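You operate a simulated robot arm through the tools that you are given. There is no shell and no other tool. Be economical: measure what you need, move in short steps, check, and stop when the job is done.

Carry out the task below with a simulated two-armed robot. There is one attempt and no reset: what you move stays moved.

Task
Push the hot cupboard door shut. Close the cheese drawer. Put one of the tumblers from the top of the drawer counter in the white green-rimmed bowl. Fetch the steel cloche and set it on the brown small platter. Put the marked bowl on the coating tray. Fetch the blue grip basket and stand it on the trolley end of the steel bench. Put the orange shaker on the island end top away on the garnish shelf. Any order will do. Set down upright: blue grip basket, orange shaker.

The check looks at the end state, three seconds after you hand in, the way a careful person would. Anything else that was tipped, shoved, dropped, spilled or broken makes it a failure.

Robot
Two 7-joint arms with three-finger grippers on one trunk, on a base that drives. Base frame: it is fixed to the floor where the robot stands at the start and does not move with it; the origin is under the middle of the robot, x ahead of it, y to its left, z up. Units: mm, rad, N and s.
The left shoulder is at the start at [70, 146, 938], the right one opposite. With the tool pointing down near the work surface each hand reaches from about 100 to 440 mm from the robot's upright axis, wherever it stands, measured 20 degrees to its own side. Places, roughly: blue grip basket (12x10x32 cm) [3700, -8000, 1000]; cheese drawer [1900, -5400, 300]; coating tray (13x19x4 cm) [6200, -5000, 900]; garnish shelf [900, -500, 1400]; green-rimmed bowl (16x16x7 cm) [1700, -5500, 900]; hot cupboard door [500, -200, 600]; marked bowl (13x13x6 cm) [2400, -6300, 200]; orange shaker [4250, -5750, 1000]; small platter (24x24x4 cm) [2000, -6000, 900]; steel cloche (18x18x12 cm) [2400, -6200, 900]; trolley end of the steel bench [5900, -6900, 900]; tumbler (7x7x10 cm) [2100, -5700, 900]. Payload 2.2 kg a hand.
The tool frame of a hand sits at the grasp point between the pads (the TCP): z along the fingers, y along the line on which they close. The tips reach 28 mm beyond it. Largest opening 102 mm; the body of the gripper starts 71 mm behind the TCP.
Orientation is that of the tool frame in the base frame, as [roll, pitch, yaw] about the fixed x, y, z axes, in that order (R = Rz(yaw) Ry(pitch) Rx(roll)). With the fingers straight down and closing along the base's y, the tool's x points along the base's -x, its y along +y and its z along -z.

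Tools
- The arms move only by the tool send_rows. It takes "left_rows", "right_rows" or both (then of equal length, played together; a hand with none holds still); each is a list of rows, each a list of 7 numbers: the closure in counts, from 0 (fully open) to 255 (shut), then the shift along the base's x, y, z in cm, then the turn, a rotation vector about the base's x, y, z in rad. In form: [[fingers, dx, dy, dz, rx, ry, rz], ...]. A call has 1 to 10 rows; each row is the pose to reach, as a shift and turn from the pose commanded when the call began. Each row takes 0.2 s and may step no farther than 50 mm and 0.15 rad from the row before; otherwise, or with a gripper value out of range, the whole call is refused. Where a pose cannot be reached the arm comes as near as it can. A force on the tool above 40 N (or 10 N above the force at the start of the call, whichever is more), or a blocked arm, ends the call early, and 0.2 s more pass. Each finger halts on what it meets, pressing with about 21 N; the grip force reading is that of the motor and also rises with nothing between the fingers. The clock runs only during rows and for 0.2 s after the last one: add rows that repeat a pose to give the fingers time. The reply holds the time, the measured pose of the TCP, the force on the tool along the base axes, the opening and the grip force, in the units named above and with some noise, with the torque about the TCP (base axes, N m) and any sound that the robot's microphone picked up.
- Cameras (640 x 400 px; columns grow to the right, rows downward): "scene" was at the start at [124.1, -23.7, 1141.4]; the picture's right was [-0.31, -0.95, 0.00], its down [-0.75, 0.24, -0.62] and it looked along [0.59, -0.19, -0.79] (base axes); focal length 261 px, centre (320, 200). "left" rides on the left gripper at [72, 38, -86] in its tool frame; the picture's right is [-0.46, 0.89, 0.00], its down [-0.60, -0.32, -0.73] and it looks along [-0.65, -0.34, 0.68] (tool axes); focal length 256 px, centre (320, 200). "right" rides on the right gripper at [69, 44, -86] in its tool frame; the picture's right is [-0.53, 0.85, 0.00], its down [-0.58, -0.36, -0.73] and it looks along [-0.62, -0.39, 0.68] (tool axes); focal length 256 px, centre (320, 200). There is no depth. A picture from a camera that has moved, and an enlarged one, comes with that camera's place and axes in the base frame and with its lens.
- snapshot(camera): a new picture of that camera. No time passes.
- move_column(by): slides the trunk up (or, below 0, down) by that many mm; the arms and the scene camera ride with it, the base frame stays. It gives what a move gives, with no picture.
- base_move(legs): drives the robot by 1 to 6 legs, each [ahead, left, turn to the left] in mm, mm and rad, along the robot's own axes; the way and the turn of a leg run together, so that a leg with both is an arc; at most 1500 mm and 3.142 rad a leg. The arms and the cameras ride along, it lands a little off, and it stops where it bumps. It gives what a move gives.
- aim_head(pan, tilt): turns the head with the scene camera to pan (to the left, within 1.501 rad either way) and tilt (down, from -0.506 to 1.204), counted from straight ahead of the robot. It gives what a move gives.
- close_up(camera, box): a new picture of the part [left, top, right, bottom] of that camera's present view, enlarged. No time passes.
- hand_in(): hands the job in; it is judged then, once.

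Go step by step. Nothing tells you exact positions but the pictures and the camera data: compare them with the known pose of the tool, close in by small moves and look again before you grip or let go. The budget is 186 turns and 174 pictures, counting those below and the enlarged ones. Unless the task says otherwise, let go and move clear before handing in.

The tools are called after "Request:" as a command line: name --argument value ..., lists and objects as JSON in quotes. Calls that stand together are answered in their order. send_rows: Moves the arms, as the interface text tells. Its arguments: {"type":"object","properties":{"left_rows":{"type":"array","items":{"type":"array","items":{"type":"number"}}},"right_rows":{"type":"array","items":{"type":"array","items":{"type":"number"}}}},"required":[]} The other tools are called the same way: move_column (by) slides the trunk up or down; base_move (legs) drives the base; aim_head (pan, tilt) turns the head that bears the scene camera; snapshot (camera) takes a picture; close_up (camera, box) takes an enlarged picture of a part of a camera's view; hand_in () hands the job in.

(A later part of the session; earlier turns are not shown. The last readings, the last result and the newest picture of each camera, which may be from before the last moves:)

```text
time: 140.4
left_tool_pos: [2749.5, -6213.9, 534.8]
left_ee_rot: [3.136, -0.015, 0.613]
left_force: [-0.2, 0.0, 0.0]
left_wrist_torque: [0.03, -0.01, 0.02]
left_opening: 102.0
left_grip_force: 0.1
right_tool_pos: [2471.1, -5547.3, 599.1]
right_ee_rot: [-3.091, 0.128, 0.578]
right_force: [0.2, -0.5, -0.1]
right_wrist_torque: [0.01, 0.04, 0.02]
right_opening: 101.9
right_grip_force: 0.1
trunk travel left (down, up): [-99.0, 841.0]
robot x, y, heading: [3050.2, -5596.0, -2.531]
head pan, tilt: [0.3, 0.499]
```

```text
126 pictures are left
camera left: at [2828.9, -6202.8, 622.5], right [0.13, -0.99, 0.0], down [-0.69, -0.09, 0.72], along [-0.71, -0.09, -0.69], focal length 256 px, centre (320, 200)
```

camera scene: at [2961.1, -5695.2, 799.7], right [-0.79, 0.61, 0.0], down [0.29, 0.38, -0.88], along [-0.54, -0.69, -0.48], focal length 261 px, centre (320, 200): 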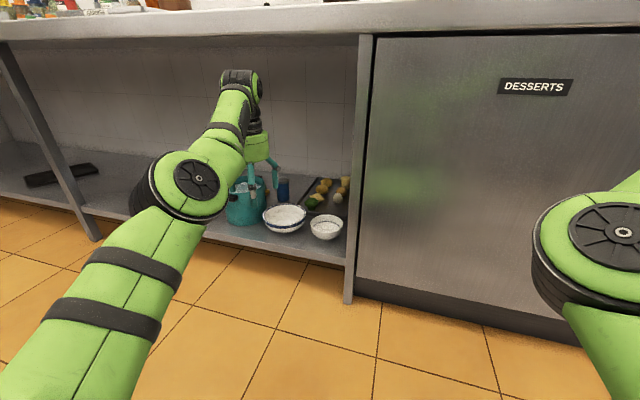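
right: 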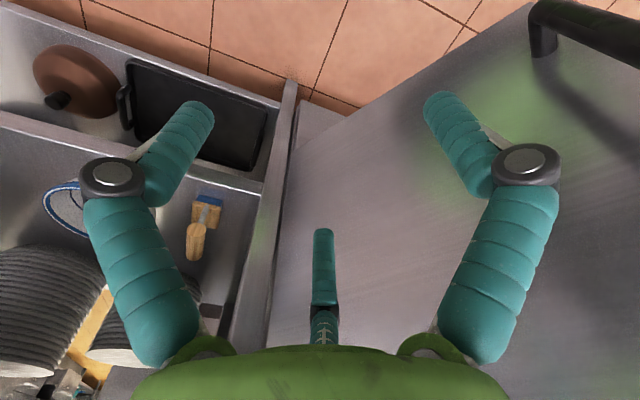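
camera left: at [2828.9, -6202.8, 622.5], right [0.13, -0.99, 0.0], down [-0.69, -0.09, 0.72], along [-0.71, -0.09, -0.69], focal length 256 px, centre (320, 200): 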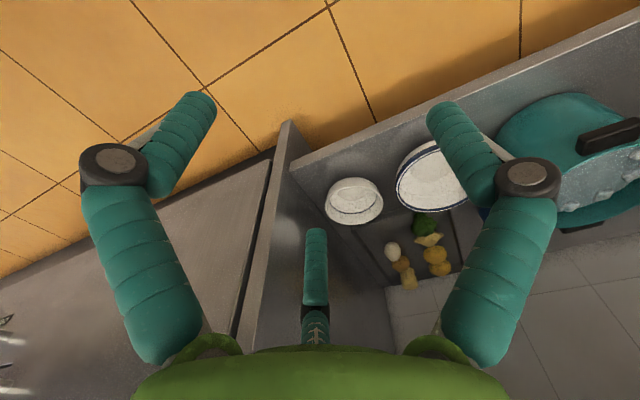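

Bowl rim centre triangulates to [2433,-6328], z≈240. I'll approach it diagonally from the left so the forearm clears the post: move left, retract a little, turn 0.8 rad right and lower fully.

Request:
base_move --legs '[[0, 530, 0]]'

Request:
send_rows --left_rows '[[60, 1.5, 1, 0, 0, 0, 0], [100, 3, 2, 0, 0, 0, 0], [100, 4.5, 3.1, -1, 0, 0, 0], [100, 5.7, 4, -3, 0, 0, 0], [100, 5.7, 4, -6, 0, 0, 0], [100, 5.7, 4, -8, 0, 0, 0]]'

Request:
base_move --legs '[[0, 0, -0.8]]'

Request:
move_column --by -95

Request:
snapshot --camera "left"

Request:
aim_head --pan 0.35 --tilt 0.4

Request:
snapshot --camera "scene"

```text
time: 143.5
left_tool_pos: [3055.7, -6652.3, 535.0]
left_ee_rot: [3.138, -0.015, 0.61]
left_force: [0.4, -0.3, 0.1]
left_wrist_torque: [-0.04, -0.02, 0.02]
left_opening: 101.8
left_grip_force: 0.0
right_tool_pos: [2780.2, -5986.8, 597.8]
right_ee_rot: [-3.09, 0.126, 0.575]
right_force: [-0.4, -0.4, 0.1]
right_wrist_torque: [0.04, -0.03, 0.0]
right_opening: 102.2
right_grip_force: 0.0
trunk travel left (down, up): [-99.0, 841.0]
robot x, y, heading: [3363.6, -6035.0, -2.529]
head pan, tilt: [0.3, 0.499]
```

```text
time: 144.9
left_tool_pos: [3055.9, -6651.6, 533.1]
left_ee_rot: [3.137, -0.017, 0.609]
left_force: [-0.4, -0.6, 0.3]
left_wrist_torque: [0.0, -0.03, 0.03]
left_opening: 62.0
left_grip_force: 0.2
left hand out of reach, approached as far as the arm can: row 1, 2, 3, 4, 5, 6
right_tool_pos: [2779.9, -5985.7, 598.1]
right_ee_rot: [-3.092, 0.127, 0.576]
right_force: [-0.4, 0.2, -0.2]
right_wrist_torque: [0.02, -0.03, 0.01]
right_opening: 102.1
right_grip_force: 0.1
trunk travel left (down, up): [-99.0, 841.0]
robot x, y, heading: [3362.5, -6034.1, -2.534]
head pan, tilt: [0.3, 0.499]
```

```text
time: 147.4
left_tool_pos: [2706.2, -6245.1, 535.1]
left_ee_rot: [3.138, -0.017, -0.188]
left_force: [0.1, 0.0, 0.3]
left_wrist_torque: [0.0, 0.0, 0.03]
left_opening: 62.2
left_grip_force: 0.0
right_tool_pos: [2992.3, -5582.7, 598.7]
right_ee_rot: [-3.091, 0.127, -0.225]
right_force: [0.2, 0.8, 1.5]
right_wrist_torque: [-0.01, -0.02, 0.04]
right_opening: 101.9
right_grip_force: 0.0
trunk travel left (down, up): [-99.0, 841.0]
robot x, y, heading: [3366.7, -6038.0, 2.948]
head pan, tilt: [0.3, 0.499]
```

```text
time: 148.7
left_tool_pos: [2705.7, -6245.0, 439.8]
left_ee_rot: [3.137, -0.014, -0.191]
left_force: [0.7, -0.1, -1.1]
left_wrist_torque: [0.01, 0.0, -0.01]
left_opening: 62.3
left_grip_force: 0.0
right_tool_pos: [2992.6, -5582.1, 503.6]
right_ee_rot: [-3.09, 0.127, -0.225]
right_force: [0.0, -0.3, 0.3]
right_wrist_torque: [0.0, 0.01, -0.02]
right_opening: 101.9
right_grip_force: 0.0
trunk travel left (down, up): [-4.0, 936.0]
robot x, y, heading: [3363.6, -6035.1, 2.954]
head pan, tilt: [0.3, 0.499]
```

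```text
125 pictures are left
camera left: at [2768.6, -6295.0, 527.7], right [-0.62, -0.78, 0.0], down [-0.54, 0.43, 0.72], along [-0.56, 0.45, -0.69], focal length 256 px, centre (320, 200)
```

left: 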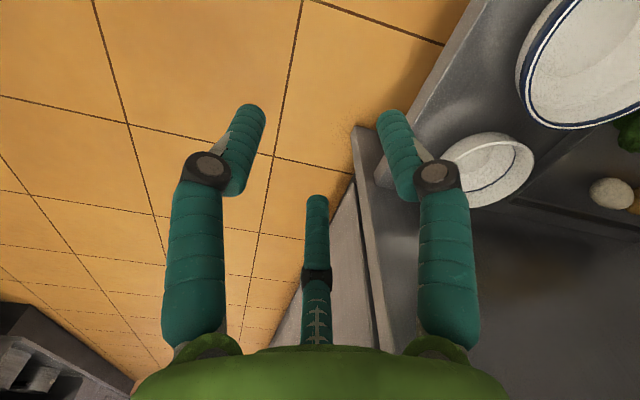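

```text
time: 149.4
left_tool_pos: [2704.9, -6244.5, 439.4]
left_ee_rot: [3.138, -0.016, -0.19]
left_force: [-0.3, -0.1, -0.6]
left_wrist_torque: [-0.02, 0.0, 0.01]
left_opening: 62.1
left_grip_force: 0.0
right_tool_pos: [2992.1, -5582.6, 502.9]
right_ee_rot: [-3.091, 0.129, -0.225]
right_force: [-0.1, 1.2, -0.7]
right_wrist_torque: [0.01, 0.04, 0.01]
right_opening: 102.1
right_grip_force: 0.1
trunk travel left (down, up): [-4.0, 936.0]
robot x, y, heading: [3364.7, -6035.5, 2.953]
head pan, tilt: [0.351, 0.4]
```

```text
124 pictures are left
camera scene: at [3225.8, -6040.5, 713.9], right [-0.16, 0.99, 0.0], down [0.38, 0.06, -0.92], along [-0.91, -0.15, -0.39], focal length 261 px, centre (320, 200)
```

scene: 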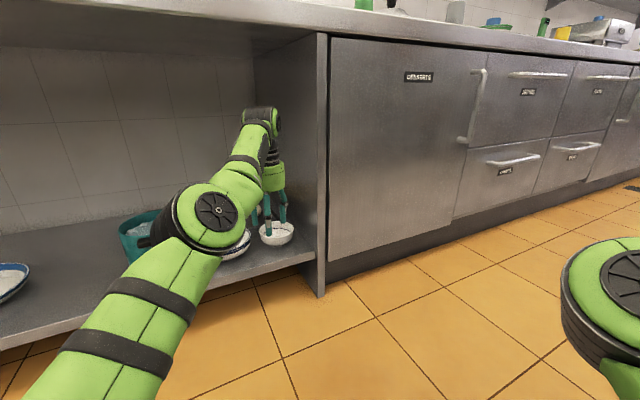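

The approach line is clear: I need the left hand to move ≈257 mm along -x to the rim's near side. First try lowering the hand on its own.

Request:
send_rows --left_rows '[[120, 0, 0, -3, 0, 0, 0], [140, 0, 0, -6, 0, 0, 0], [140, 0, 0, -9, 0, 0, 0], [140, 0, 0, -12, 0, 0, 0], [140, 0, 0, -14, 0, 0, 0], [140, 0, 0, -14, 0, 0, 0]]'

```text
time: 150.8
left_tool_pos: [2706.0, -6245.7, 299.0]
left_ee_rot: [3.139, -0.015, -0.189]
left_force: [1.0, 0.3, -0.8]
left_wrist_torque: [0.01, 0.02, 0.02]
left_opening: 45.9
left_grip_force: 0.0
right_tool_pos: [2992.4, -5580.9, 503.7]
right_ee_rot: [-3.09, 0.128, -0.224]
right_force: [0.3, 1.3, -0.7]
right_wrist_torque: [0.01, 0.02, 0.02]
right_opening: 102.1
right_grip_force: 0.1
trunk travel left (down, up): [-4.0, 936.0]
robot x, y, heading: [3362.6, -6035.0, 2.951]
head pan, tilt: [0.351, 0.4]
```

Lowered to z 299. Now drive: left 75 then ahead most of the way, and look.

Request:
base_move --legs '[[0, 75, 0], [200, 0, 0]]'

Request:
snapshot --camera "left"

Request:
snapshot --camera "scene"

```text
time: 153.0
left_tool_pos: [2495.8, -6281.2, 300.1]
left_ee_rot: [3.138, -0.015, -0.191]
left_force: [1.3, -0.3, 0.2]
left_wrist_torque: [-0.02, 0.0, 0.04]
left_opening: 46.0
left_grip_force: 0.1
right_tool_pos: [2782.1, -5616.5, 504.0]
right_ee_rot: [-3.09, 0.128, -0.226]
right_force: [0.1, -0.3, -0.5]
right_wrist_torque: [0.0, -0.01, 0.01]
right_opening: 101.8
right_grip_force: 0.0
trunk travel left (down, up): [-4.0, 936.0]
robot x, y, heading: [3156.0, -6070.2, 2.958]
head pan, tilt: [0.351, 0.4]
```

```text
123 pictures are left
camera left: at [2558.5, -6330.7, 387.2], right [-0.62, -0.78, 0.0], down [-0.54, 0.43, 0.72], along [-0.56, 0.45, -0.69], focal length 256 px, centre (320, 200)
```

left: 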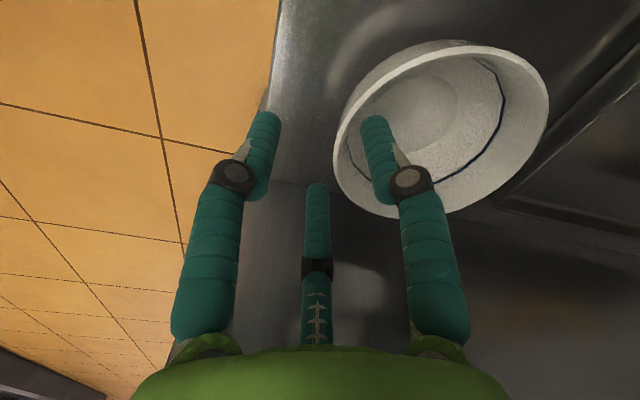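

```text
122 pictures are left
camera scene: at [3016.1, -6075.8, 713.9], right [-0.16, 0.99, 0.0], down [0.38, 0.06, -0.92], along [-0.91, -0.15, -0.39], focal length 261 px, centre (320, 200)
```

scene: 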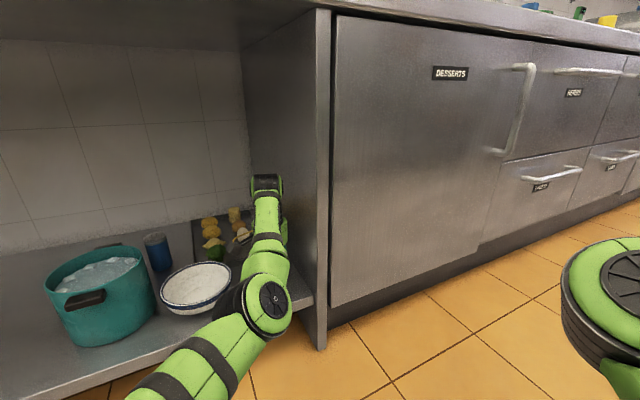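

Good view. Another ≈40 mm ahead puts the near rim between the fingers.

Request:
base_move --legs '[[41, 0, 0]]'

Request:
snapshot --camera "left"

```text
time: 153.9
left_tool_pos: [2455.8, -6272.1, 299.2]
left_ee_rot: [3.138, -0.016, -0.19]
left_force: [0.8, -0.2, -0.2]
left_wrist_torque: [0.0, 0.0, 0.0]
left_opening: 46.0
left_grip_force: 0.0
right_tool_pos: [2741.6, -5609.4, 503.1]
right_ee_rot: [-3.089, 0.127, -0.224]
right_force: [-0.2, 0.3, 0.0]
right_wrist_torque: [0.01, 0.0, 0.0]
right_opening: 101.8
right_grip_force: 0.0
trunk travel left (down, up): [-4.0, 936.0]
robot x, y, heading: [3110.5, -6062.8, 2.952]
head pan, tilt: [0.351, 0.4]
```

```text
121 pictures are left
camera left: at [2517.8, -6322.8, 387.2], right [-0.62, -0.78, 0.0], down [-0.54, 0.43, 0.72], along [-0.56, 0.45, -0.69], focal length 256 px, centre (320, 200)
```

left: 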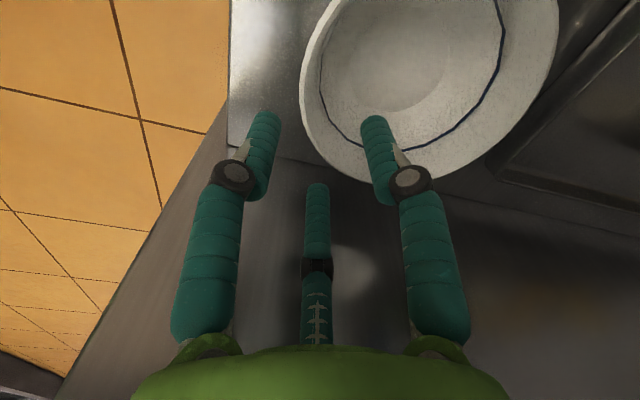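

Request:
base_move --legs '[[18, -3, 0]]'

Request:
send_rows --left_rows '[[140, 0, 0, -1.5, 0, 0, 0], [140, 0, 0, -3, 0, 0, 0], [140, 0, 0, -4.2, 0, 0, 0], [140, 0, 0, -5, 0, 0, 0]]'

Request:
snapshot --camera "left"

```text
time: 154.7
left_tool_pos: [2438.4, -6266.6, 298.9]
left_ee_rot: [3.139, -0.015, -0.188]
left_force: [-0.4, -0.3, 0.1]
left_wrist_torque: [-0.04, 0.02, -0.02]
left_opening: 46.1
left_grip_force: 0.0
right_tool_pos: [2726.0, -5603.5, 503.5]
right_ee_rot: [-3.091, 0.128, -0.225]
right_force: [-0.5, 1.0, -0.3]
right_wrist_torque: [-0.02, -0.02, 0.0]
right_opening: 102.1
right_grip_force: 0.0
trunk travel left (down, up): [-4.0, 936.0]
robot x, y, heading: [3097.8, -6053.5, 2.951]
head pan, tilt: [0.351, 0.4]
```

```text
time: 155.7
left_tool_pos: [2437.7, -6265.0, 250.3]
left_ee_rot: [3.137, -0.016, -0.189]
left_force: [-0.5, -0.4, -0.6]
left_wrist_torque: [-0.02, 0.03, 0.01]
left_opening: 46.1
left_grip_force: 0.1
right_tool_pos: [2725.2, -5603.1, 503.7]
right_ee_rot: [-3.092, 0.128, -0.226]
right_force: [-1.1, -0.2, -0.8]
right_wrist_torque: [-0.04, -0.01, 0.02]
right_opening: 101.9
right_grip_force: 0.1
trunk travel left (down, up): [-4.0, 936.0]
robot x, y, heading: [3099.3, -6060.5, 2.95]
head pan, tilt: [0.351, 0.4]
```

```text
120 pictures are left
camera left: at [2500.4, -6315.7, 338.1], right [-0.62, -0.78, 0.0], down [-0.54, 0.43, 0.72], along [-0.56, 0.45, -0.69], focal length 256 px, centre (320, 200)
```

left: 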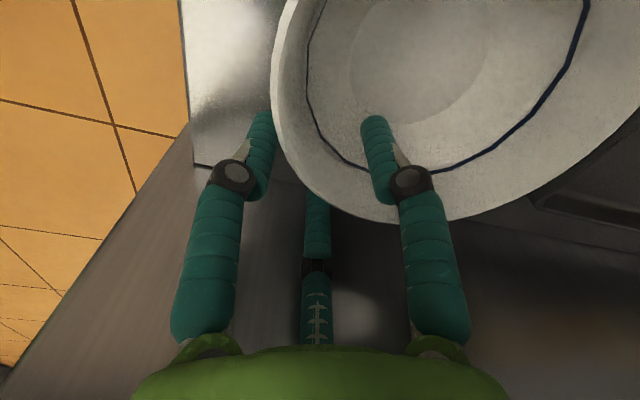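

Rim's best grasp point is ≈[2455,-6268], so I back 15 mm along the rim and close.

Request:
base_move --legs '[[-15, 0, 0]]'

Request:
snapshot --camera "left"

```text
time: 156.4
left_tool_pos: [2452.4, -6267.5, 249.3]
left_ee_rot: [3.138, -0.017, -0.191]
left_force: [0.4, -0.5, 1.5]
left_wrist_torque: [0.02, 0.01, -0.01]
left_opening: 45.8
left_grip_force: 0.0
right_tool_pos: [2738.0, -5604.8, 504.3]
right_ee_rot: [-3.09, 0.127, -0.225]
right_force: [-0.5, 0.9, 1.2]
right_wrist_torque: [0.01, -0.01, 0.01]
right_opening: 102.1
right_grip_force: 0.1
trunk travel left (down, up): [-4.0, 936.0]
robot x, y, heading: [3112.3, -6057.7, 2.951]
head pan, tilt: [0.351, 0.4]
```

```text
119 pictures are left
camera left: at [2514.8, -6318.6, 338.2], right [-0.62, -0.78, 0.0], down [-0.54, 0.43, 0.72], along [-0.56, 0.45, -0.69], focal length 256 px, centre (320, 200)
```

left: 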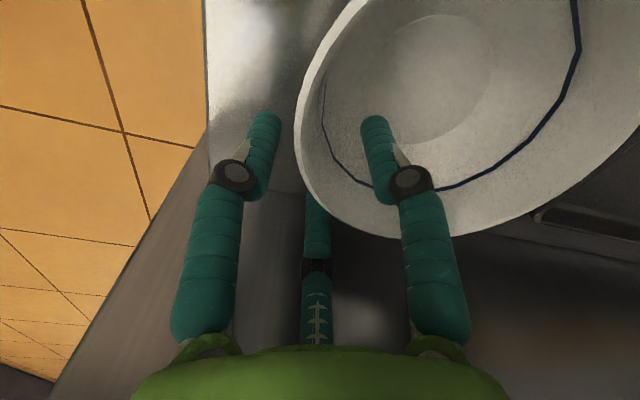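

Request:
send_rows --left_rows '[[180, 0, 0, -0.3, 0, 0, 0], [220, 0, 0, -0.3, 0, 0, 0], [255, 0, 0, -0.3, 0, 0, 0], [255, 0, 0, -0.3, 0, 0, 0], [255, 0, 0, -0.3, 0, 0, 0]]'

Request:
snapshot --camera "left"

```text
time: 157.7
left_tool_pos: [2450.9, -6269.6, 248.0]
left_ee_rot: [3.135, -0.013, -0.191]
left_force: [-4.2, -2.9, 10.1]
left_wrist_torque: [-1.13, 0.25, -0.27]
left_opening: 23.7
left_grip_force: 20.7
right_tool_pos: [2740.0, -5606.3, 503.8]
right_ee_rot: [-3.092, 0.13, -0.225]
right_force: [0.5, -0.3, 0.0]
right_wrist_torque: [0.02, 0.0, -0.01]
right_opening: 101.9
right_grip_force: 0.0
trunk travel left (down, up): [-4.0, 936.0]
robot x, y, heading: [3108.3, -6056.2, 2.955]
head pan, tilt: [0.351, 0.4]
```

```text
118 pictures are left
camera left: at [2514.6, -6318.6, 336.9], right [-0.62, -0.78, 0.0], down [-0.54, 0.43, 0.72], along [-0.56, 0.45, -0.69], focal length 256 px, centre (320, 200)
```

left: 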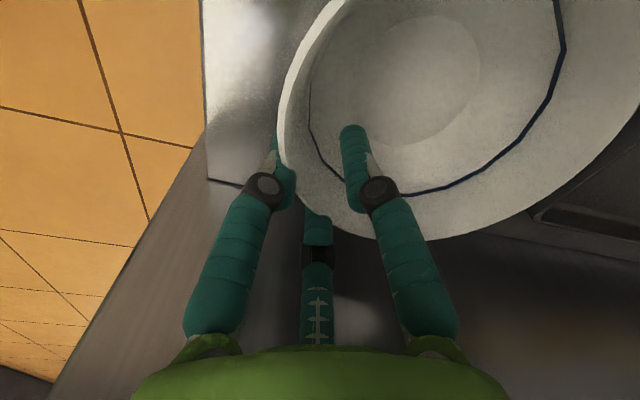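

The fingers pinch the sloped wall. I'll test with a small lift.

Request:
send_rows --left_rows '[[255, 0, 0, 0.7, 0, 0, 0], [255, 0, 0, 1.5, 0, 0, 0], [255, 0, 0, 2.5, 0, 0, 0], [255, 0, 0, 2.5, 0, 0, 0]]'

Request:
snapshot --camera "left"

Request:
snapshot --camera "scene"

```text
time: 158.7
left_tool_pos: [2450.3, -6269.0, 274.2]
left_ee_rot: [3.137, -0.014, -0.19]
left_force: [0.2, -2.6, 7.7]
left_wrist_torque: [-0.7, 0.06, 0.02]
left_opening: 10.5
left_grip_force: 20.9
right_tool_pos: [2739.3, -5605.3, 505.5]
right_ee_rot: [-3.09, 0.127, -0.224]
right_force: [0.2, -0.3, 0.1]
right_wrist_torque: [0.01, 0.02, 0.01]
right_opening: 102.2
right_grip_force: 0.1
trunk travel left (down, up): [-4.0, 936.0]
robot x, y, heading: [3113.3, -6056.1, 2.946]
head pan, tilt: [0.351, 0.4]
```

```text
117 pictures are left
camera left: at [2514.8, -6319.0, 361.6], right [-0.62, -0.78, 0.0], down [-0.54, 0.43, 0.72], along [-0.56, 0.45, -0.69], focal length 256 px, centre (320, 200)
```

left: 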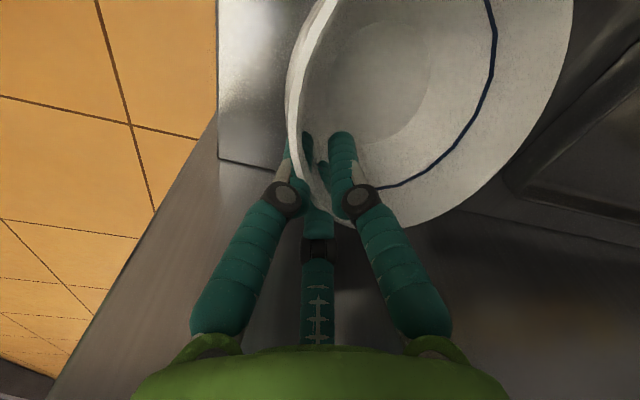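

```text
116 pictures are left
camera scene: at [2973.3, -6064.2, 714.1], right [-0.16, 0.99, 0.0], down [0.38, 0.06, -0.92], along [-0.91, -0.15, -0.39], focal length 261 px, centre (320, 200)
```

scene: 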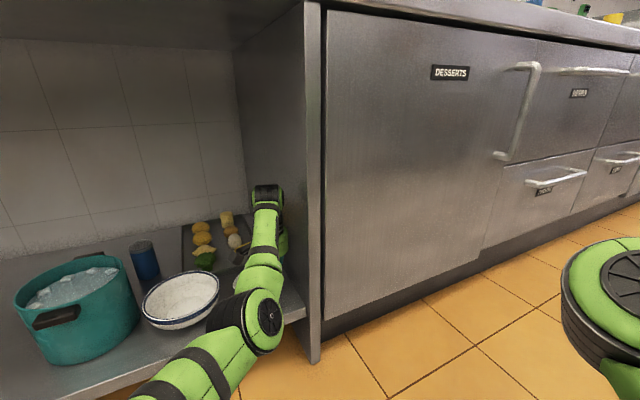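

The bowl tilted so the pads now sit flat on the wall (10.5 mm). Continue lifting carefully.

Request:
send_rows --left_rows '[[255, 0, 0, 1, 0, 0, 0], [255, 0, 0, 2, 0, 0, 0], [255, 0, 0, 3, 0, 0, 0], [255, 0, 0, 4, 0, 0, 0], [255, 0, 0, 5, 0, 0, 0], [255, 0, 0, 5, 0, 0, 0]]'

Request:
snapshot --camera "left"

```text
time: 160.1
left_tool_pos: [2454.0, -6268.7, 321.9]
left_ee_rot: [3.138, -0.016, -0.192]
left_force: [-0.6, 0.3, -2.2]
left_wrist_torque: [0.12, -0.03, -0.01]
left_opening: 7.2
left_grip_force: 20.4
right_tool_pos: [2739.1, -5606.3, 503.0]
right_ee_rot: [-3.091, 0.126, -0.224]
right_force: [0.2, 0.1, 0.6]
right_wrist_torque: [0.02, -0.01, -0.03]
right_opening: 102.1
right_grip_force: 0.1
trunk travel left (down, up): [-4.0, 936.0]
robot x, y, heading: [3112.6, -6058.2, 2.95]
head pan, tilt: [0.351, 0.4]
```

```text
115 pictures are left
camera left: at [2515.6, -6318.4, 409.7], right [-0.62, -0.78, 0.0], down [-0.54, 0.43, 0.72], along [-0.56, 0.45, -0.69], focal length 256 px, centre (320, 200)
```

left: 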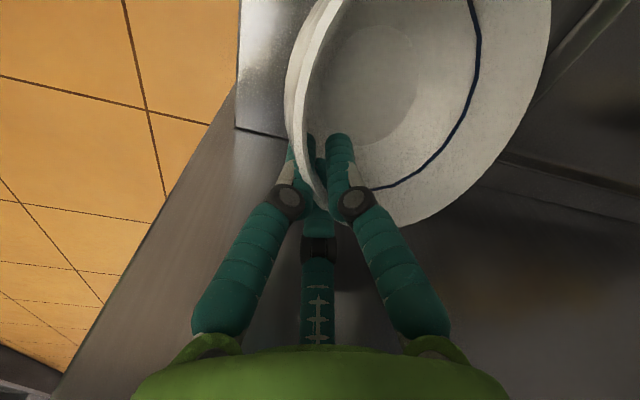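

The marked bowl is lifted and hanging firmly. I raise it further and back out of the bay.

Request:
move_column --by 130

Request:
base_move --legs '[[-260, 0, 0], [-200, -60, 0]]'

Request:
snapshot --camera "left"

Request:
snapshot --camera "scene"

```text
time: 161.6
left_tool_pos: [2452.5, -6268.1, 451.7]
left_ee_rot: [3.139, -0.017, -0.191]
left_force: [0.6, 0.4, -1.6]
left_wrist_torque: [0.09, 0.0, -0.04]
left_opening: 7.4
left_grip_force: 20.8
right_tool_pos: [2738.8, -5606.6, 632.8]
right_ee_rot: [-3.091, 0.127, -0.225]
right_force: [-0.2, 0.1, -0.2]
right_wrist_torque: [-0.01, -0.02, -0.01]
right_opening: 102.0
right_grip_force: 0.2
trunk travel left (down, up): [-134.0, 806.0]
robot x, y, heading: [3109.5, -6061.2, 2.952]
head pan, tilt: [0.351, 0.4]
```

```text
time: 164.8
left_tool_pos: [2909.9, -6305.6, 451.1]
left_ee_rot: [3.141, -0.019, -0.187]
left_force: [-0.1, -0.2, -2.2]
left_wrist_torque: [0.14, -0.01, -0.01]
left_opening: 7.0
left_grip_force: 21.0
right_tool_pos: [3191.2, -5642.2, 634.5]
right_ee_rot: [-3.094, 0.129, -0.224]
right_force: [-0.8, 0.0, 0.9]
right_wrist_torque: [0.0, 0.02, 0.02]
right_opening: 102.0
right_grip_force: 0.1
trunk travel left (down, up): [-134.0, 806.0]
robot x, y, heading: [3568.1, -6093.7, 2.961]
head pan, tilt: [0.351, 0.4]
stopped in leg 2: the robot was blocked; the commanded pose is now the measured one
```

```text
114 pictures are left
camera left: at [2971.6, -6355.1, 538.9], right [-0.62, -0.78, -0.01], down [-0.55, 0.43, 0.72], along [-0.56, 0.45, -0.69], focal length 256 px, centre (320, 200)
```

left: 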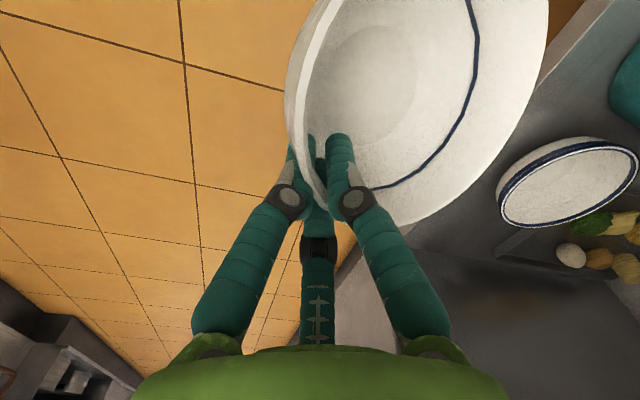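

```text
113 pictures are left
camera scene: at [3426.9, -6099.8, 843.8], right [-0.17, 0.99, 0.0], down [0.38, 0.06, -0.92], along [-0.91, -0.15, -0.39], focal length 261 px, centre (320, 200)
```

scene: 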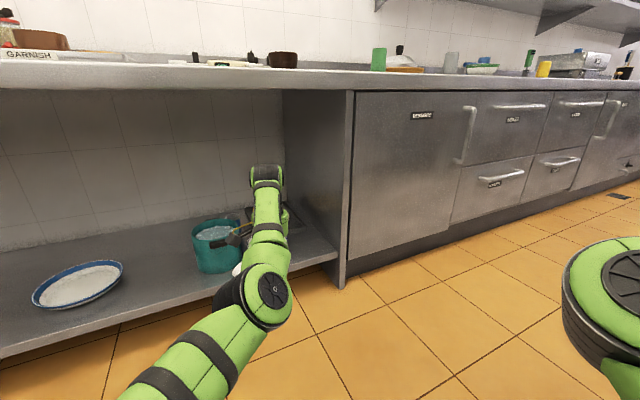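

I bumped lightly on the island behind me. I pull away from it, raise the trunk so the bowl is above counter height, and turn to look down the kitchen.

Request:
base_move --legs '[[85, 85, 0]]'

Request:
move_column --by 400

Request:
move_column --by 350

Request:
base_move --legs '[[0, 0, 1.6]]'

Request:
aim_head --pan 0.6 --tilt 0.3

Request:
snapshot --camera "scene"

Request:
aim_head --pan 1.45 --tilt 0.3

Request:
snapshot --camera "scene"

```text
time: 166.0
left_tool_pos: [2813.4, -6371.6, 451.5]
left_ee_rot: [3.14, -0.018, -0.186]
left_force: [-0.1, -0.3, -2.8]
left_wrist_torque: [0.08, -0.01, 0.04]
left_opening: 7.3
left_grip_force: 21.0
right_tool_pos: [3094.4, -5708.7, 634.0]
right_ee_rot: [-3.092, 0.127, -0.223]
right_force: [-0.5, -0.2, 0.5]
right_wrist_torque: [0.0, -0.02, -0.02]
right_opening: 102.0
right_grip_force: 0.1
trunk travel left (down, up): [-134.0, 806.0]
robot x, y, heading: [3469.3, -6159.8, 2.955]
head pan, tilt: [0.351, 0.4]
```

```text
time: 169.8
left_tool_pos: [2811.3, -6373.0, 851.6]
left_ee_rot: [3.14, -0.019, -0.187]
left_force: [0.3, 0.5, -3.3]
left_wrist_torque: [0.1, -0.02, 0.0]
left_opening: 7.7
left_grip_force: 21.3
right_tool_pos: [3095.3, -5709.3, 1033.6]
right_ee_rot: [-3.091, 0.127, -0.224]
right_force: [-0.6, -0.4, -0.6]
right_wrist_torque: [0.0, 0.01, -0.02]
right_opening: 101.8
right_grip_force: 0.1
trunk travel left (down, up): [-534.0, 406.0]
robot x, y, heading: [3468.2, -6157.4, 2.958]
head pan, tilt: [0.351, 0.4]
```

```text
time: 173.3
left_tool_pos: [2812.2, -6372.1, 1201.7]
left_ee_rot: [3.141, -0.017, -0.187]
left_force: [-0.1, -0.5, -3.6]
left_wrist_torque: [0.08, -0.02, 0.0]
left_opening: 7.5
left_grip_force: 21.2
right_tool_pos: [3093.8, -5710.2, 1383.4]
right_ee_rot: [-3.093, 0.129, -0.224]
right_force: [-0.5, 0.0, 0.4]
right_wrist_torque: [0.0, 0.0, 0.02]
right_opening: 101.9
right_grip_force: 0.1
trunk travel left (down, up): [-884.0, 56.0]
robot x, y, heading: [3467.6, -6159.3, 2.959]
head pan, tilt: [0.351, 0.4]
```

```text
time: 177.6
left_tool_pos: [3704.0, -6808.4, 1201.2]
left_ee_rot: [3.141, -0.018, 1.42]
left_force: [-0.2, -0.4, -1.7]
left_wrist_torque: [0.03, 0.1, 0.03]
left_opening: 7.8
left_grip_force: 20.9
right_tool_pos: [3030.6, -6550.9, 1383.7]
right_ee_rot: [-3.091, 0.126, 1.386]
right_force: [-0.1, -0.1, -1.3]
right_wrist_torque: [0.02, 0.03, 0.02]
right_opening: 102.3
right_grip_force: 0.0
trunk travel left (down, up): [-884.0, 56.0]
robot x, y, heading: [3467.8, -6162.5, -1.718]
head pan, tilt: [0.351, 0.4]
```

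```text
time: 178.3
left_tool_pos: [3704.4, -6807.3, 1201.2]
left_ee_rot: [3.138, -0.018, 1.42]
left_force: [0.4, 0.7, -2.2]
left_wrist_torque: [-0.01, 0.07, 0.04]
left_opening: 7.7
left_grip_force: 20.9
right_tool_pos: [3031.3, -6550.4, 1384.2]
right_ee_rot: [-3.09, 0.129, 1.383]
right_force: [0.6, -0.4, 0.8]
right_wrist_torque: [0.0, 0.02, 0.0]
right_opening: 101.9
right_grip_force: 0.1
trunk travel left (down, up): [-884.0, 56.0]
robot x, y, heading: [3471.1, -6160.3, -1.721]
head pan, tilt: [0.6, 0.3]
```

```text
112 pictures are left
camera scene: at [3504.4, -6295.0, 1603.1], right [-0.9, -0.44, 0.0], down [-0.13, 0.27, -0.96], along [0.42, -0.86, -0.3], focal length 261 px, centre (320, 200)
```

scene: 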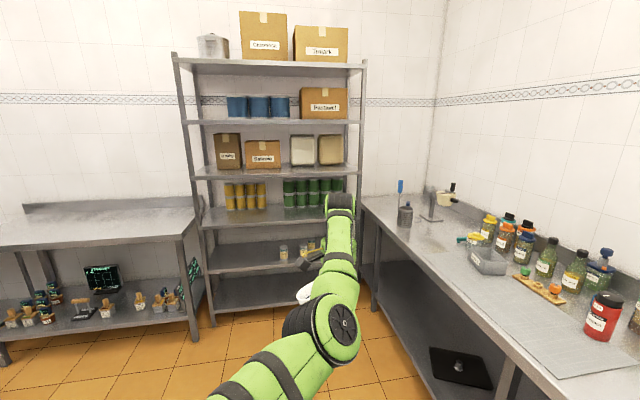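

```text
time: 179.5
left_tool_pos: [3704.2, -6808.4, 1201.8]
left_ee_rot: [3.141, -0.018, 1.419]
left_force: [0.2, -0.2, -2.3]
left_wrist_torque: [0.02, 0.11, 0.02]
left_opening: 7.4
left_grip_force: 21.1
right_tool_pos: [3031.6, -6552.6, 1384.5]
right_ee_rot: [-3.092, 0.128, 1.385]
right_force: [0.8, 0.3, 0.6]
right_wrist_torque: [-0.01, 0.0, 0.0]
right_opening: 101.9
right_grip_force: 0.0
trunk travel left (down, up): [-884.0, 56.0]
robot x, y, heading: [3468.1, -6161.7, -1.718]
head pan, tilt: [1.45, 0.3]
```

```text
111 pictures are left
camera scene: at [3553.5, -6235.8, 1603.1], right [-0.27, -0.96, 0.0], down [-0.29, 0.08, -0.96], along [0.92, -0.25, -0.3], focal length 261 px, centre (320, 200)
```

scene: 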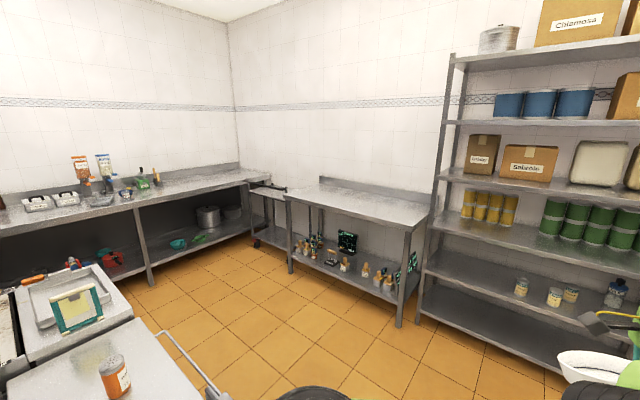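

Everything is visible: the orange shaker on the island end, steel bench with the trolley at its left end, the basket with blue handle in the right corner. I zoom on the coating tray area and others.

Request:
close_up --camera "scene" --box '[0, 140, 260, 300]'

Request:
close_up --camera "scene" --box '[230, 150, 430, 275]'

Request:
aim_head --pan 0.4 --tilt 0.3

Request:
close_up --camera "scene" --box '[240, 150, 440, 275]'

```text
2.46 times, centred on (130, 220) of scene
camera zoom: at [3553.5, -6235.8, 1603.1], right [-0.27, -0.96, 0.0], down [-0.29, 0.08, -0.96], along [0.92, -0.25, -0.3], focal length 642 px, centre (788, 151)
```

zoom: 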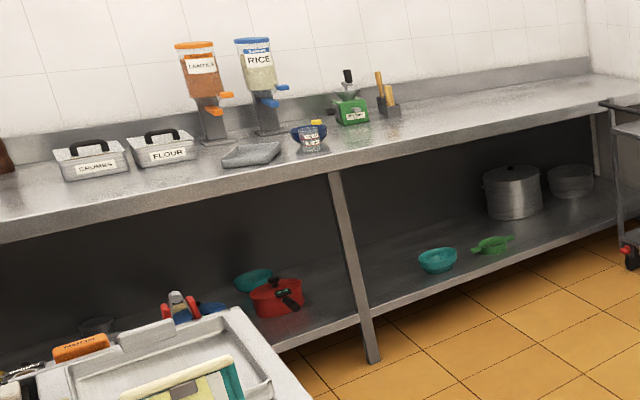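

```text
3.20 times, centred on (330, 212) of scene
camera zoom: at [3553.5, -6235.8, 1603.1], right [-0.27, -0.96, 0.0], down [-0.29, 0.08, -0.96], along [0.92, -0.25, -0.3], focal length 835 px, centre (288, 160)
```

zoom: 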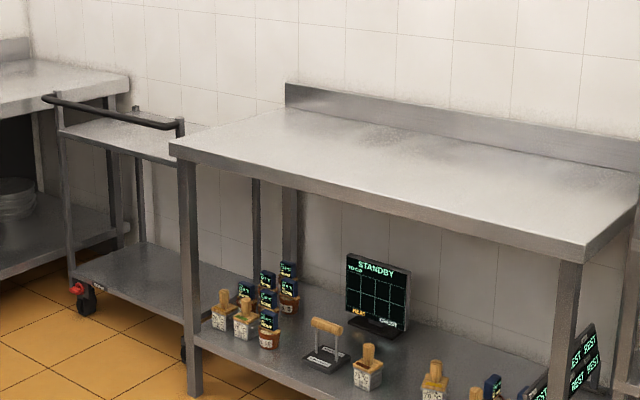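

```text
time: 180.8
left_tool_pos: [3704.3, -6808.0, 1201.4]
left_ee_rot: [3.14, -0.015, 1.422]
left_force: [-0.1, -0.3, -2.8]
left_wrist_torque: [0.01, 0.1, 0.0]
left_opening: 7.5
left_grip_force: 20.9
right_tool_pos: [3032.8, -6551.7, 1382.9]
right_ee_rot: [-3.092, 0.127, 1.382]
right_force: [-0.1, 0.0, -0.6]
right_wrist_torque: [0.0, 0.03, -0.03]
right_opening: 102.2
right_grip_force: 0.0
trunk travel left (down, up): [-884.0, 56.0]
robot x, y, heading: [3471.3, -6156.9, -1.717]
head pan, tilt: [0.4, 0.3]
```

```text
3.20 times, centred on (340, 212) of scene
camera zoom: at [3486.9, -6301.4, 1603.1], right [-0.97, -0.25, 0.0], down [-0.07, 0.29, -0.96], along [0.24, -0.92, -0.3], focal length 835 px, centre (256, 160)
```

zoom: 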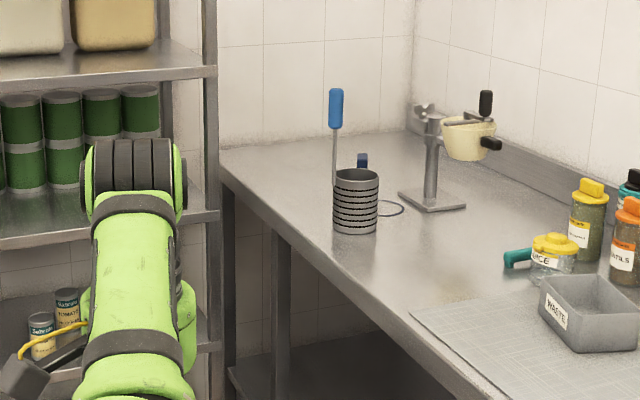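

The coating tray is the empty shallow tray on the left-wall counter (≈[6166,-4973]). I drive clear of the island into the open floor, turn so the held bowl points at that counter, and look.

Request:
base_move --legs '[[443, 551, 0], [0, 0, 1.755]]'

Request:
aim_head --pan 0.5 --tilt 0.35

Request:
snapshot --camera "scene"

```text
time: 188.9
left_tool_pos: [4532.5, -6319.5, 1201.3]
left_ee_rot: [3.141, -0.017, -3.091]
left_force: [-0.5, -0.3, -2.4]
left_wrist_torque: [-0.1, 0.0, -0.03]
left_opening: 7.3
left_grip_force: 21.0
right_tool_pos: [4413.7, -7030.2, 1385.2]
right_ee_rot: [-3.09, 0.127, -3.128]
right_force: [0.4, -0.1, 1.1]
right_wrist_torque: [0.0, 0.0, 0.03]
right_opening: 102.0
right_grip_force: 0.0
trunk travel left (down, up): [-884.0, 56.0]
robot x, y, heading: [3944.0, -6680.3, 0.056]
head pan, tilt: [0.4, 0.3]
```

```text
time: 189.6
left_tool_pos: [4531.0, -6319.1, 1200.5]
left_ee_rot: [3.139, -0.02, -3.091]
left_force: [0.0, 0.4, -1.5]
left_wrist_torque: [-0.13, -0.04, -0.05]
left_opening: 7.7
left_grip_force: 20.8
right_tool_pos: [4414.0, -7029.1, 1384.2]
right_ee_rot: [-3.091, 0.131, -3.127]
right_force: [0.5, 0.4, -0.1]
right_wrist_torque: [0.02, 0.0, 0.01]
right_opening: 102.0
right_grip_force: 0.0
trunk travel left (down, up): [-884.0, 56.0]
robot x, y, heading: [3945.9, -6680.1, 0.055]
head pan, tilt: [0.499, 0.351]
```

```text
107 pictures are left
camera scene: at [4076.6, -6628.6, 1598.4], right [0.52, -0.85, 0.0], down [-0.29, -0.18, -0.94], along [0.8, 0.49, -0.34], focal length 261 px, centre (320, 200)
```

scene: 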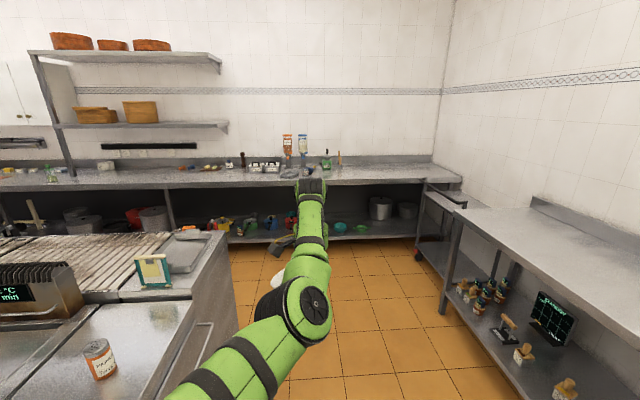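

Request:
base_move --legs '[[730, 447, 0], [730, 447, 0]]'

Request:
aim_head --pan 0.55 --tilt 0.65

Request:
snapshot --camera "scene"

Request:
snapshot --camera "left"

```text
time: 198.3
left_tool_pos: [5951.7, -5364.0, 1203.1]
left_ee_rot: [3.139, -0.017, -3.106]
left_force: [-0.2, -0.4, -2.4]
left_wrist_torque: [-0.09, -0.02, 0.03]
left_opening: 7.6
left_grip_force: 20.9
right_tool_pos: [5823.5, -6072.6, 1384.6]
right_ee_rot: [-3.089, 0.129, -3.141]
right_force: [-0.8, -0.9, 0.2]
right_wrist_torque: [0.05, -0.02, -0.01]
right_opening: 102.2
right_grip_force: 0.1
trunk travel left (down, up): [-884.0, 56.0]
robot x, y, heading: [5359.5, -5712.4, 0.032]
head pan, tilt: [0.499, 0.351]
```

```text
time: 199.1
left_tool_pos: [5952.8, -5362.0, 1200.5]
left_ee_rot: [3.14, -0.019, -3.106]
left_force: [-0.4, 0.1, -2.2]
left_wrist_torque: [-0.13, -0.02, -0.01]
left_opening: 7.4
left_grip_force: 21.2
right_tool_pos: [5824.9, -6072.5, 1384.4]
right_ee_rot: [-3.091, 0.127, -3.14]
right_force: [-0.6, 0.7, -0.1]
right_wrist_torque: [0.0, 0.01, 0.0]
right_opening: 101.8
right_grip_force: 0.1
trunk travel left (down, up): [-884.0, 56.0]
robot x, y, heading: [5360.4, -5718.6, 0.041]
head pan, tilt: [0.55, 0.649]
```

```text
106 pictures are left
camera scene: at [5485.9, -5664.8, 1571.4], right [0.56, -0.83, 0.0], down [-0.5, -0.34, -0.8], along [0.66, 0.44, -0.6], focal length 261 px, centre (320, 200)
```

scene: 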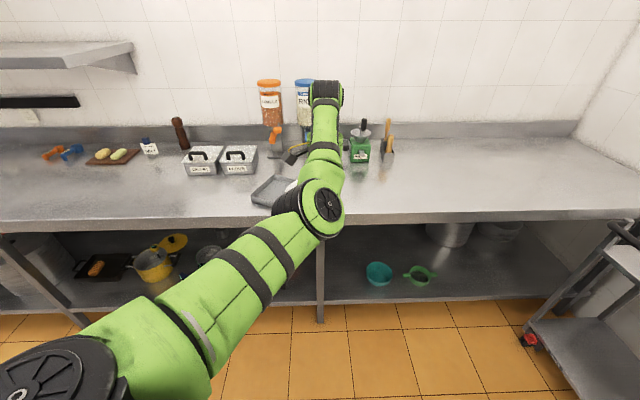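

```text
105 pictures are left
camera left: at [5880.9, -5326.5, 1289.3], right [0.43, 0.9, -0.01], down [0.63, -0.3, 0.72], along [0.65, -0.32, -0.69], focal length 256 px, centre (320, 200)
```

left: 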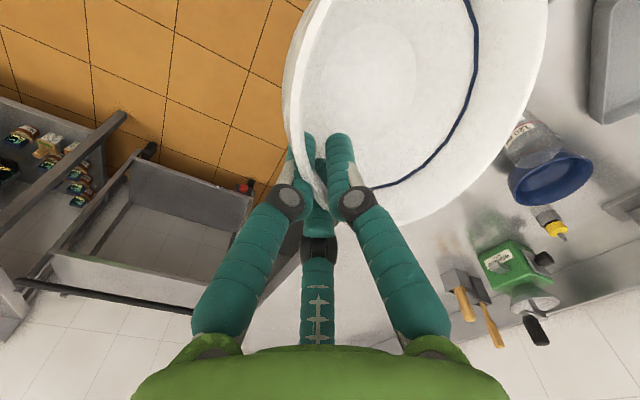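

Request:
close_up --camera "scene" --box '[220, 150, 380, 250]'

Request:
snapshot --camera "right"

```text
4.00 times, centred on (300, 200) of scene
camera zoom: at [5485.9, -5664.8, 1571.4], right [0.56, -0.83, 0.0], down [-0.5, -0.34, -0.8], along [0.66, 0.44, -0.6], focal length 1044 px, centre (400, 200)
```

zoom: 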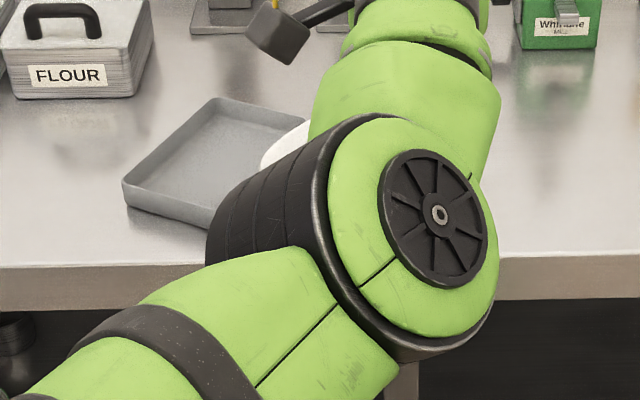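

```text
103 pictures are left
camera right: at [5747.4, -6023.6, 1457.7], right [0.53, 0.84, 0.03], down [0.48, -0.33, 0.82], along [0.7, -0.42, -0.58], focal length 256 px, centre (320, 200)
```

right: 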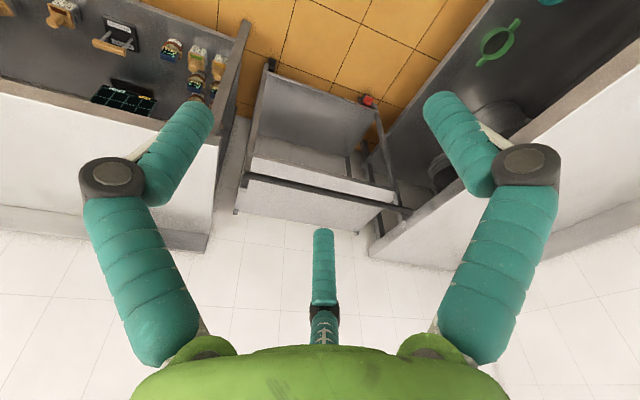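

Tray corners give a consistent rectangle, centre ≈[6153,-4985], long side nearly along x. The bowl hangs tilted, so I tilt the hand about x to level it and check.

Request:
send_rows --left_rows '[[255, 0, 0, 0, 0.12, 0, 0], [255, 0, 0, 0, 0.24, 0, 0], [255, 0, 0, 0, 0.36, 0, 0], [255, 0, 0, 0, 0.48, 0, 0], [255, 0, 0, 0, 0.6, 0, 0]]'

Request:
snapshot --camera "left"

Request:
snapshot --camera "scene"

```text
time: 200.3
left_tool_pos: [5952.8, -5363.9, 1202.2]
left_ee_rot: [2.537, 0.003, -3.099]
left_force: [-1.1, -0.8, -2.1]
left_wrist_torque: [-0.13, 0.04, -0.05]
left_opening: 7.6
left_grip_force: 21.3
right_tool_pos: [5824.7, -6072.5, 1383.0]
right_ee_rot: [-3.09, 0.128, -3.141]
right_force: [0.5, -0.1, 0.0]
right_wrist_torque: [-0.01, -0.02, 0.01]
right_opening: 102.3
right_grip_force: 0.0
trunk travel left (down, up): [-884.0, 56.0]
robot x, y, heading: [5358.3, -5710.0, 0.036]
head pan, tilt: [0.55, 0.649]
```

```text
102 pictures are left
camera left: at [5880.6, -5383.7, 1294.6], right [0.43, 0.75, 0.5], down [0.63, -0.65, 0.43], along [0.65, 0.13, -0.75], focal length 256 px, centre (320, 200)
```

left: 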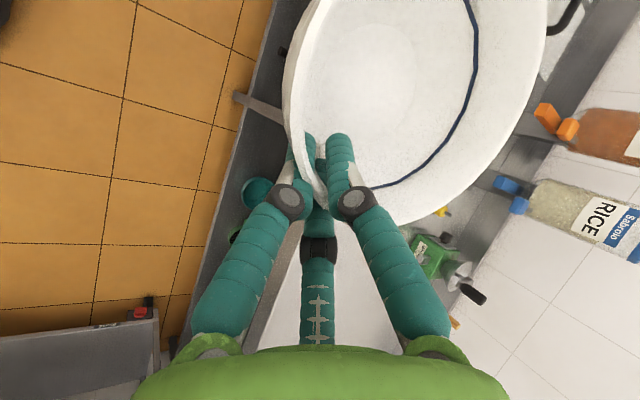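

```text
101 pictures are left
camera scene: at [5485.8, -5665.8, 1571.4], right [0.56, -0.83, 0.0], down [-0.5, -0.34, -0.8], along [0.66, 0.44, -0.6], focal length 261 px, centre (320, 200)
```

scene: 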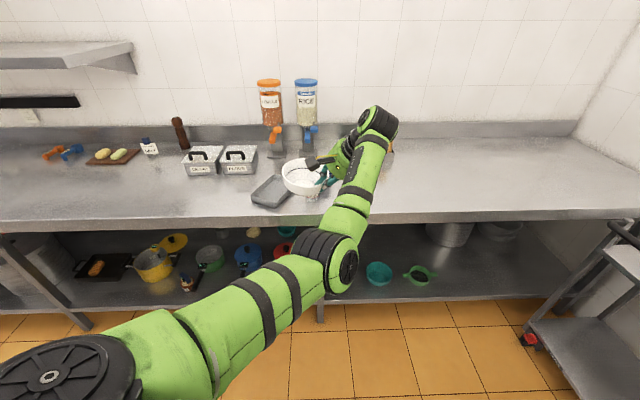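

Request:
close_up --camera "scene" --box '[230, 140, 390, 240]'

```text
4.00 times, centred on (310, 190) of scene
camera zoom: at [5485.8, -5665.8, 1571.4], right [0.56, -0.83, 0.0], down [-0.5, -0.34, -0.8], along [0.66, 0.44, -0.6], focal length 1044 px, centre (360, 240)
```

zoom: 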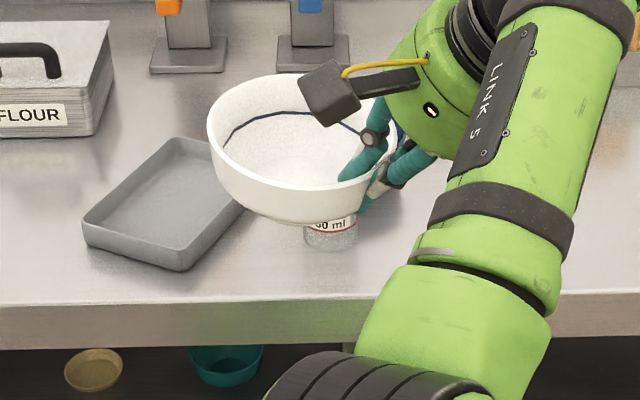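

The bowl is level now. To keep the gripper body clear of the small jug right of the tray, I yaw the hand a bit clockwise.

Request:
send_rows --left_rows '[[255, 0, 0, 0, 0, 0, -0.12], [255, 0, 0, 0, 0, 0, -0.24], [255, 0, 0, 0, 0, 0, -0.36], [255, 0, 0, 0, 0, 0, -0.36]]'

Request:
close_up --camera "scene" --box '[230, 140, 390, 240]'

```text
time: 201.3
left_tool_pos: [5953.6, -5362.0, 1201.4]
left_ee_rot: [2.543, 0.005, 2.823]
left_force: [-0.4, 0.1, -2.9]
left_wrist_torque: [-0.14, 0.07, 0.01]
left_opening: 7.4
left_grip_force: 20.7
right_tool_pos: [5825.2, -6071.3, 1383.7]
right_ee_rot: [-3.092, 0.129, -3.141]
right_force: [0.4, 0.4, -0.8]
right_wrist_torque: [0.01, 0.02, -0.01]
right_opening: 102.0
right_grip_force: 0.0
trunk travel left (down, up): [-884.0, 56.0]
robot x, y, heading: [5355.3, -5716.6, 0.042]
head pan, tilt: [0.55, 0.649]
```

```text
4.00 times, centred on (310, 190) of scene
camera zoom: at [5485.7, -5664.9, 1571.3], right [0.56, -0.83, 0.0], down [-0.5, -0.34, -0.8], along [0.66, 0.44, -0.6], focal length 1044 px, centre (360, 240)
```

zoom: 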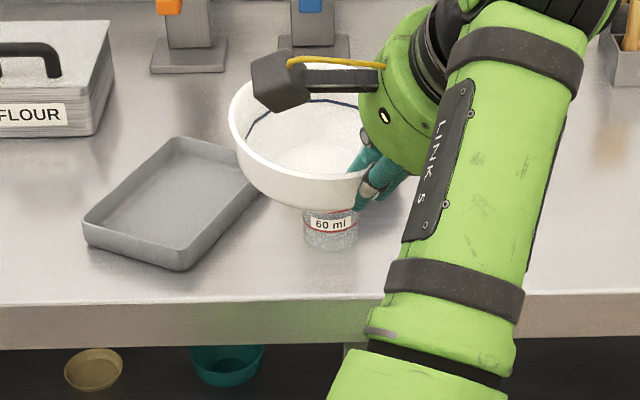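

Now drive so the bowl is over the tray centre (hand target ≈[6132,-5045]).

Request:
base_move --legs '[[191, 310, 0]]'

Request:
aim_head --pan 0.7 --tilt 0.75

Request:
snapshot --camera "scene"

Request:
snapshot --camera "left"

```text
time: 203.6
left_tool_pos: [6128.6, -5054.6, 1202.3]
left_ee_rot: [2.54, 0.007, 2.819]
left_force: [0.3, -0.2, -2.0]
left_wrist_torque: [-0.09, 0.07, 0.0]
left_opening: 7.6
left_grip_force: 21.0
right_tool_pos: [5999.5, -5763.1, 1382.8]
right_ee_rot: [-3.092, 0.129, -3.141]
right_force: [-0.6, -0.3, -1.0]
right_wrist_torque: [0.03, -0.02, -0.01]
right_opening: 102.0
right_grip_force: 0.0
trunk travel left (down, up): [-884.0, 56.0]
robot x, y, heading: [5537.5, -5406.9, 0.04]
head pan, tilt: [0.55, 0.649]
```

```text
time: 204.3
left_tool_pos: [6128.9, -5052.5, 1202.4]
left_ee_rot: [2.541, 0.005, 2.821]
left_force: [-0.7, -0.6, -2.1]
left_wrist_torque: [-0.11, 0.06, 0.01]
left_opening: 7.1
left_grip_force: 21.4
right_tool_pos: [6001.4, -5760.3, 1383.6]
right_ee_rot: [-3.091, 0.129, -3.141]
right_force: [-0.9, -0.2, -0.3]
right_wrist_torque: [0.0, 0.01, 0.0]
right_opening: 102.3
right_grip_force: 0.1
trunk travel left (down, up): [-884.0, 56.0]
robot x, y, heading: [5538.2, -5409.6, 0.04]
head pan, tilt: [0.7, 0.75]
```

```text
98 pictures are left
camera scene: at [5650.5, -5346.2, 1562.8], right [0.67, -0.74, 0.0], down [-0.5, -0.46, -0.73], along [0.54, 0.49, -0.68], focal length 261 px, centre (320, 200)
```

scene: 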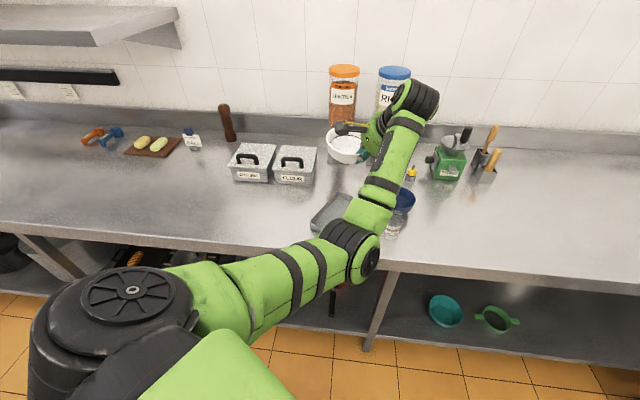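

```text
97 pictures are left
camera left: at [6054.0, -5045.3, 1294.0], right [0.67, 0.55, 0.5], down [0.36, -0.83, 0.43], along [0.65, -0.11, -0.75], focal length 256 px, centre (320, 200)
```

left: 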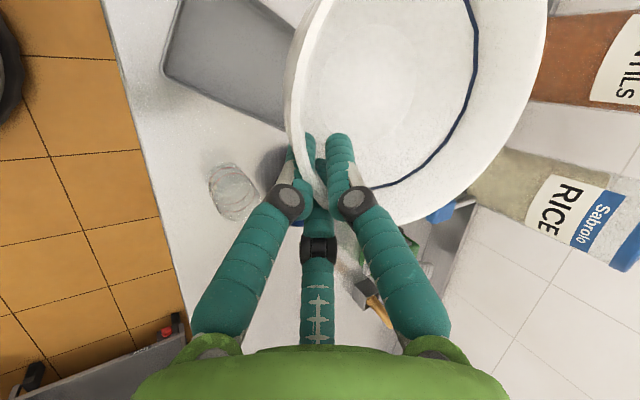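

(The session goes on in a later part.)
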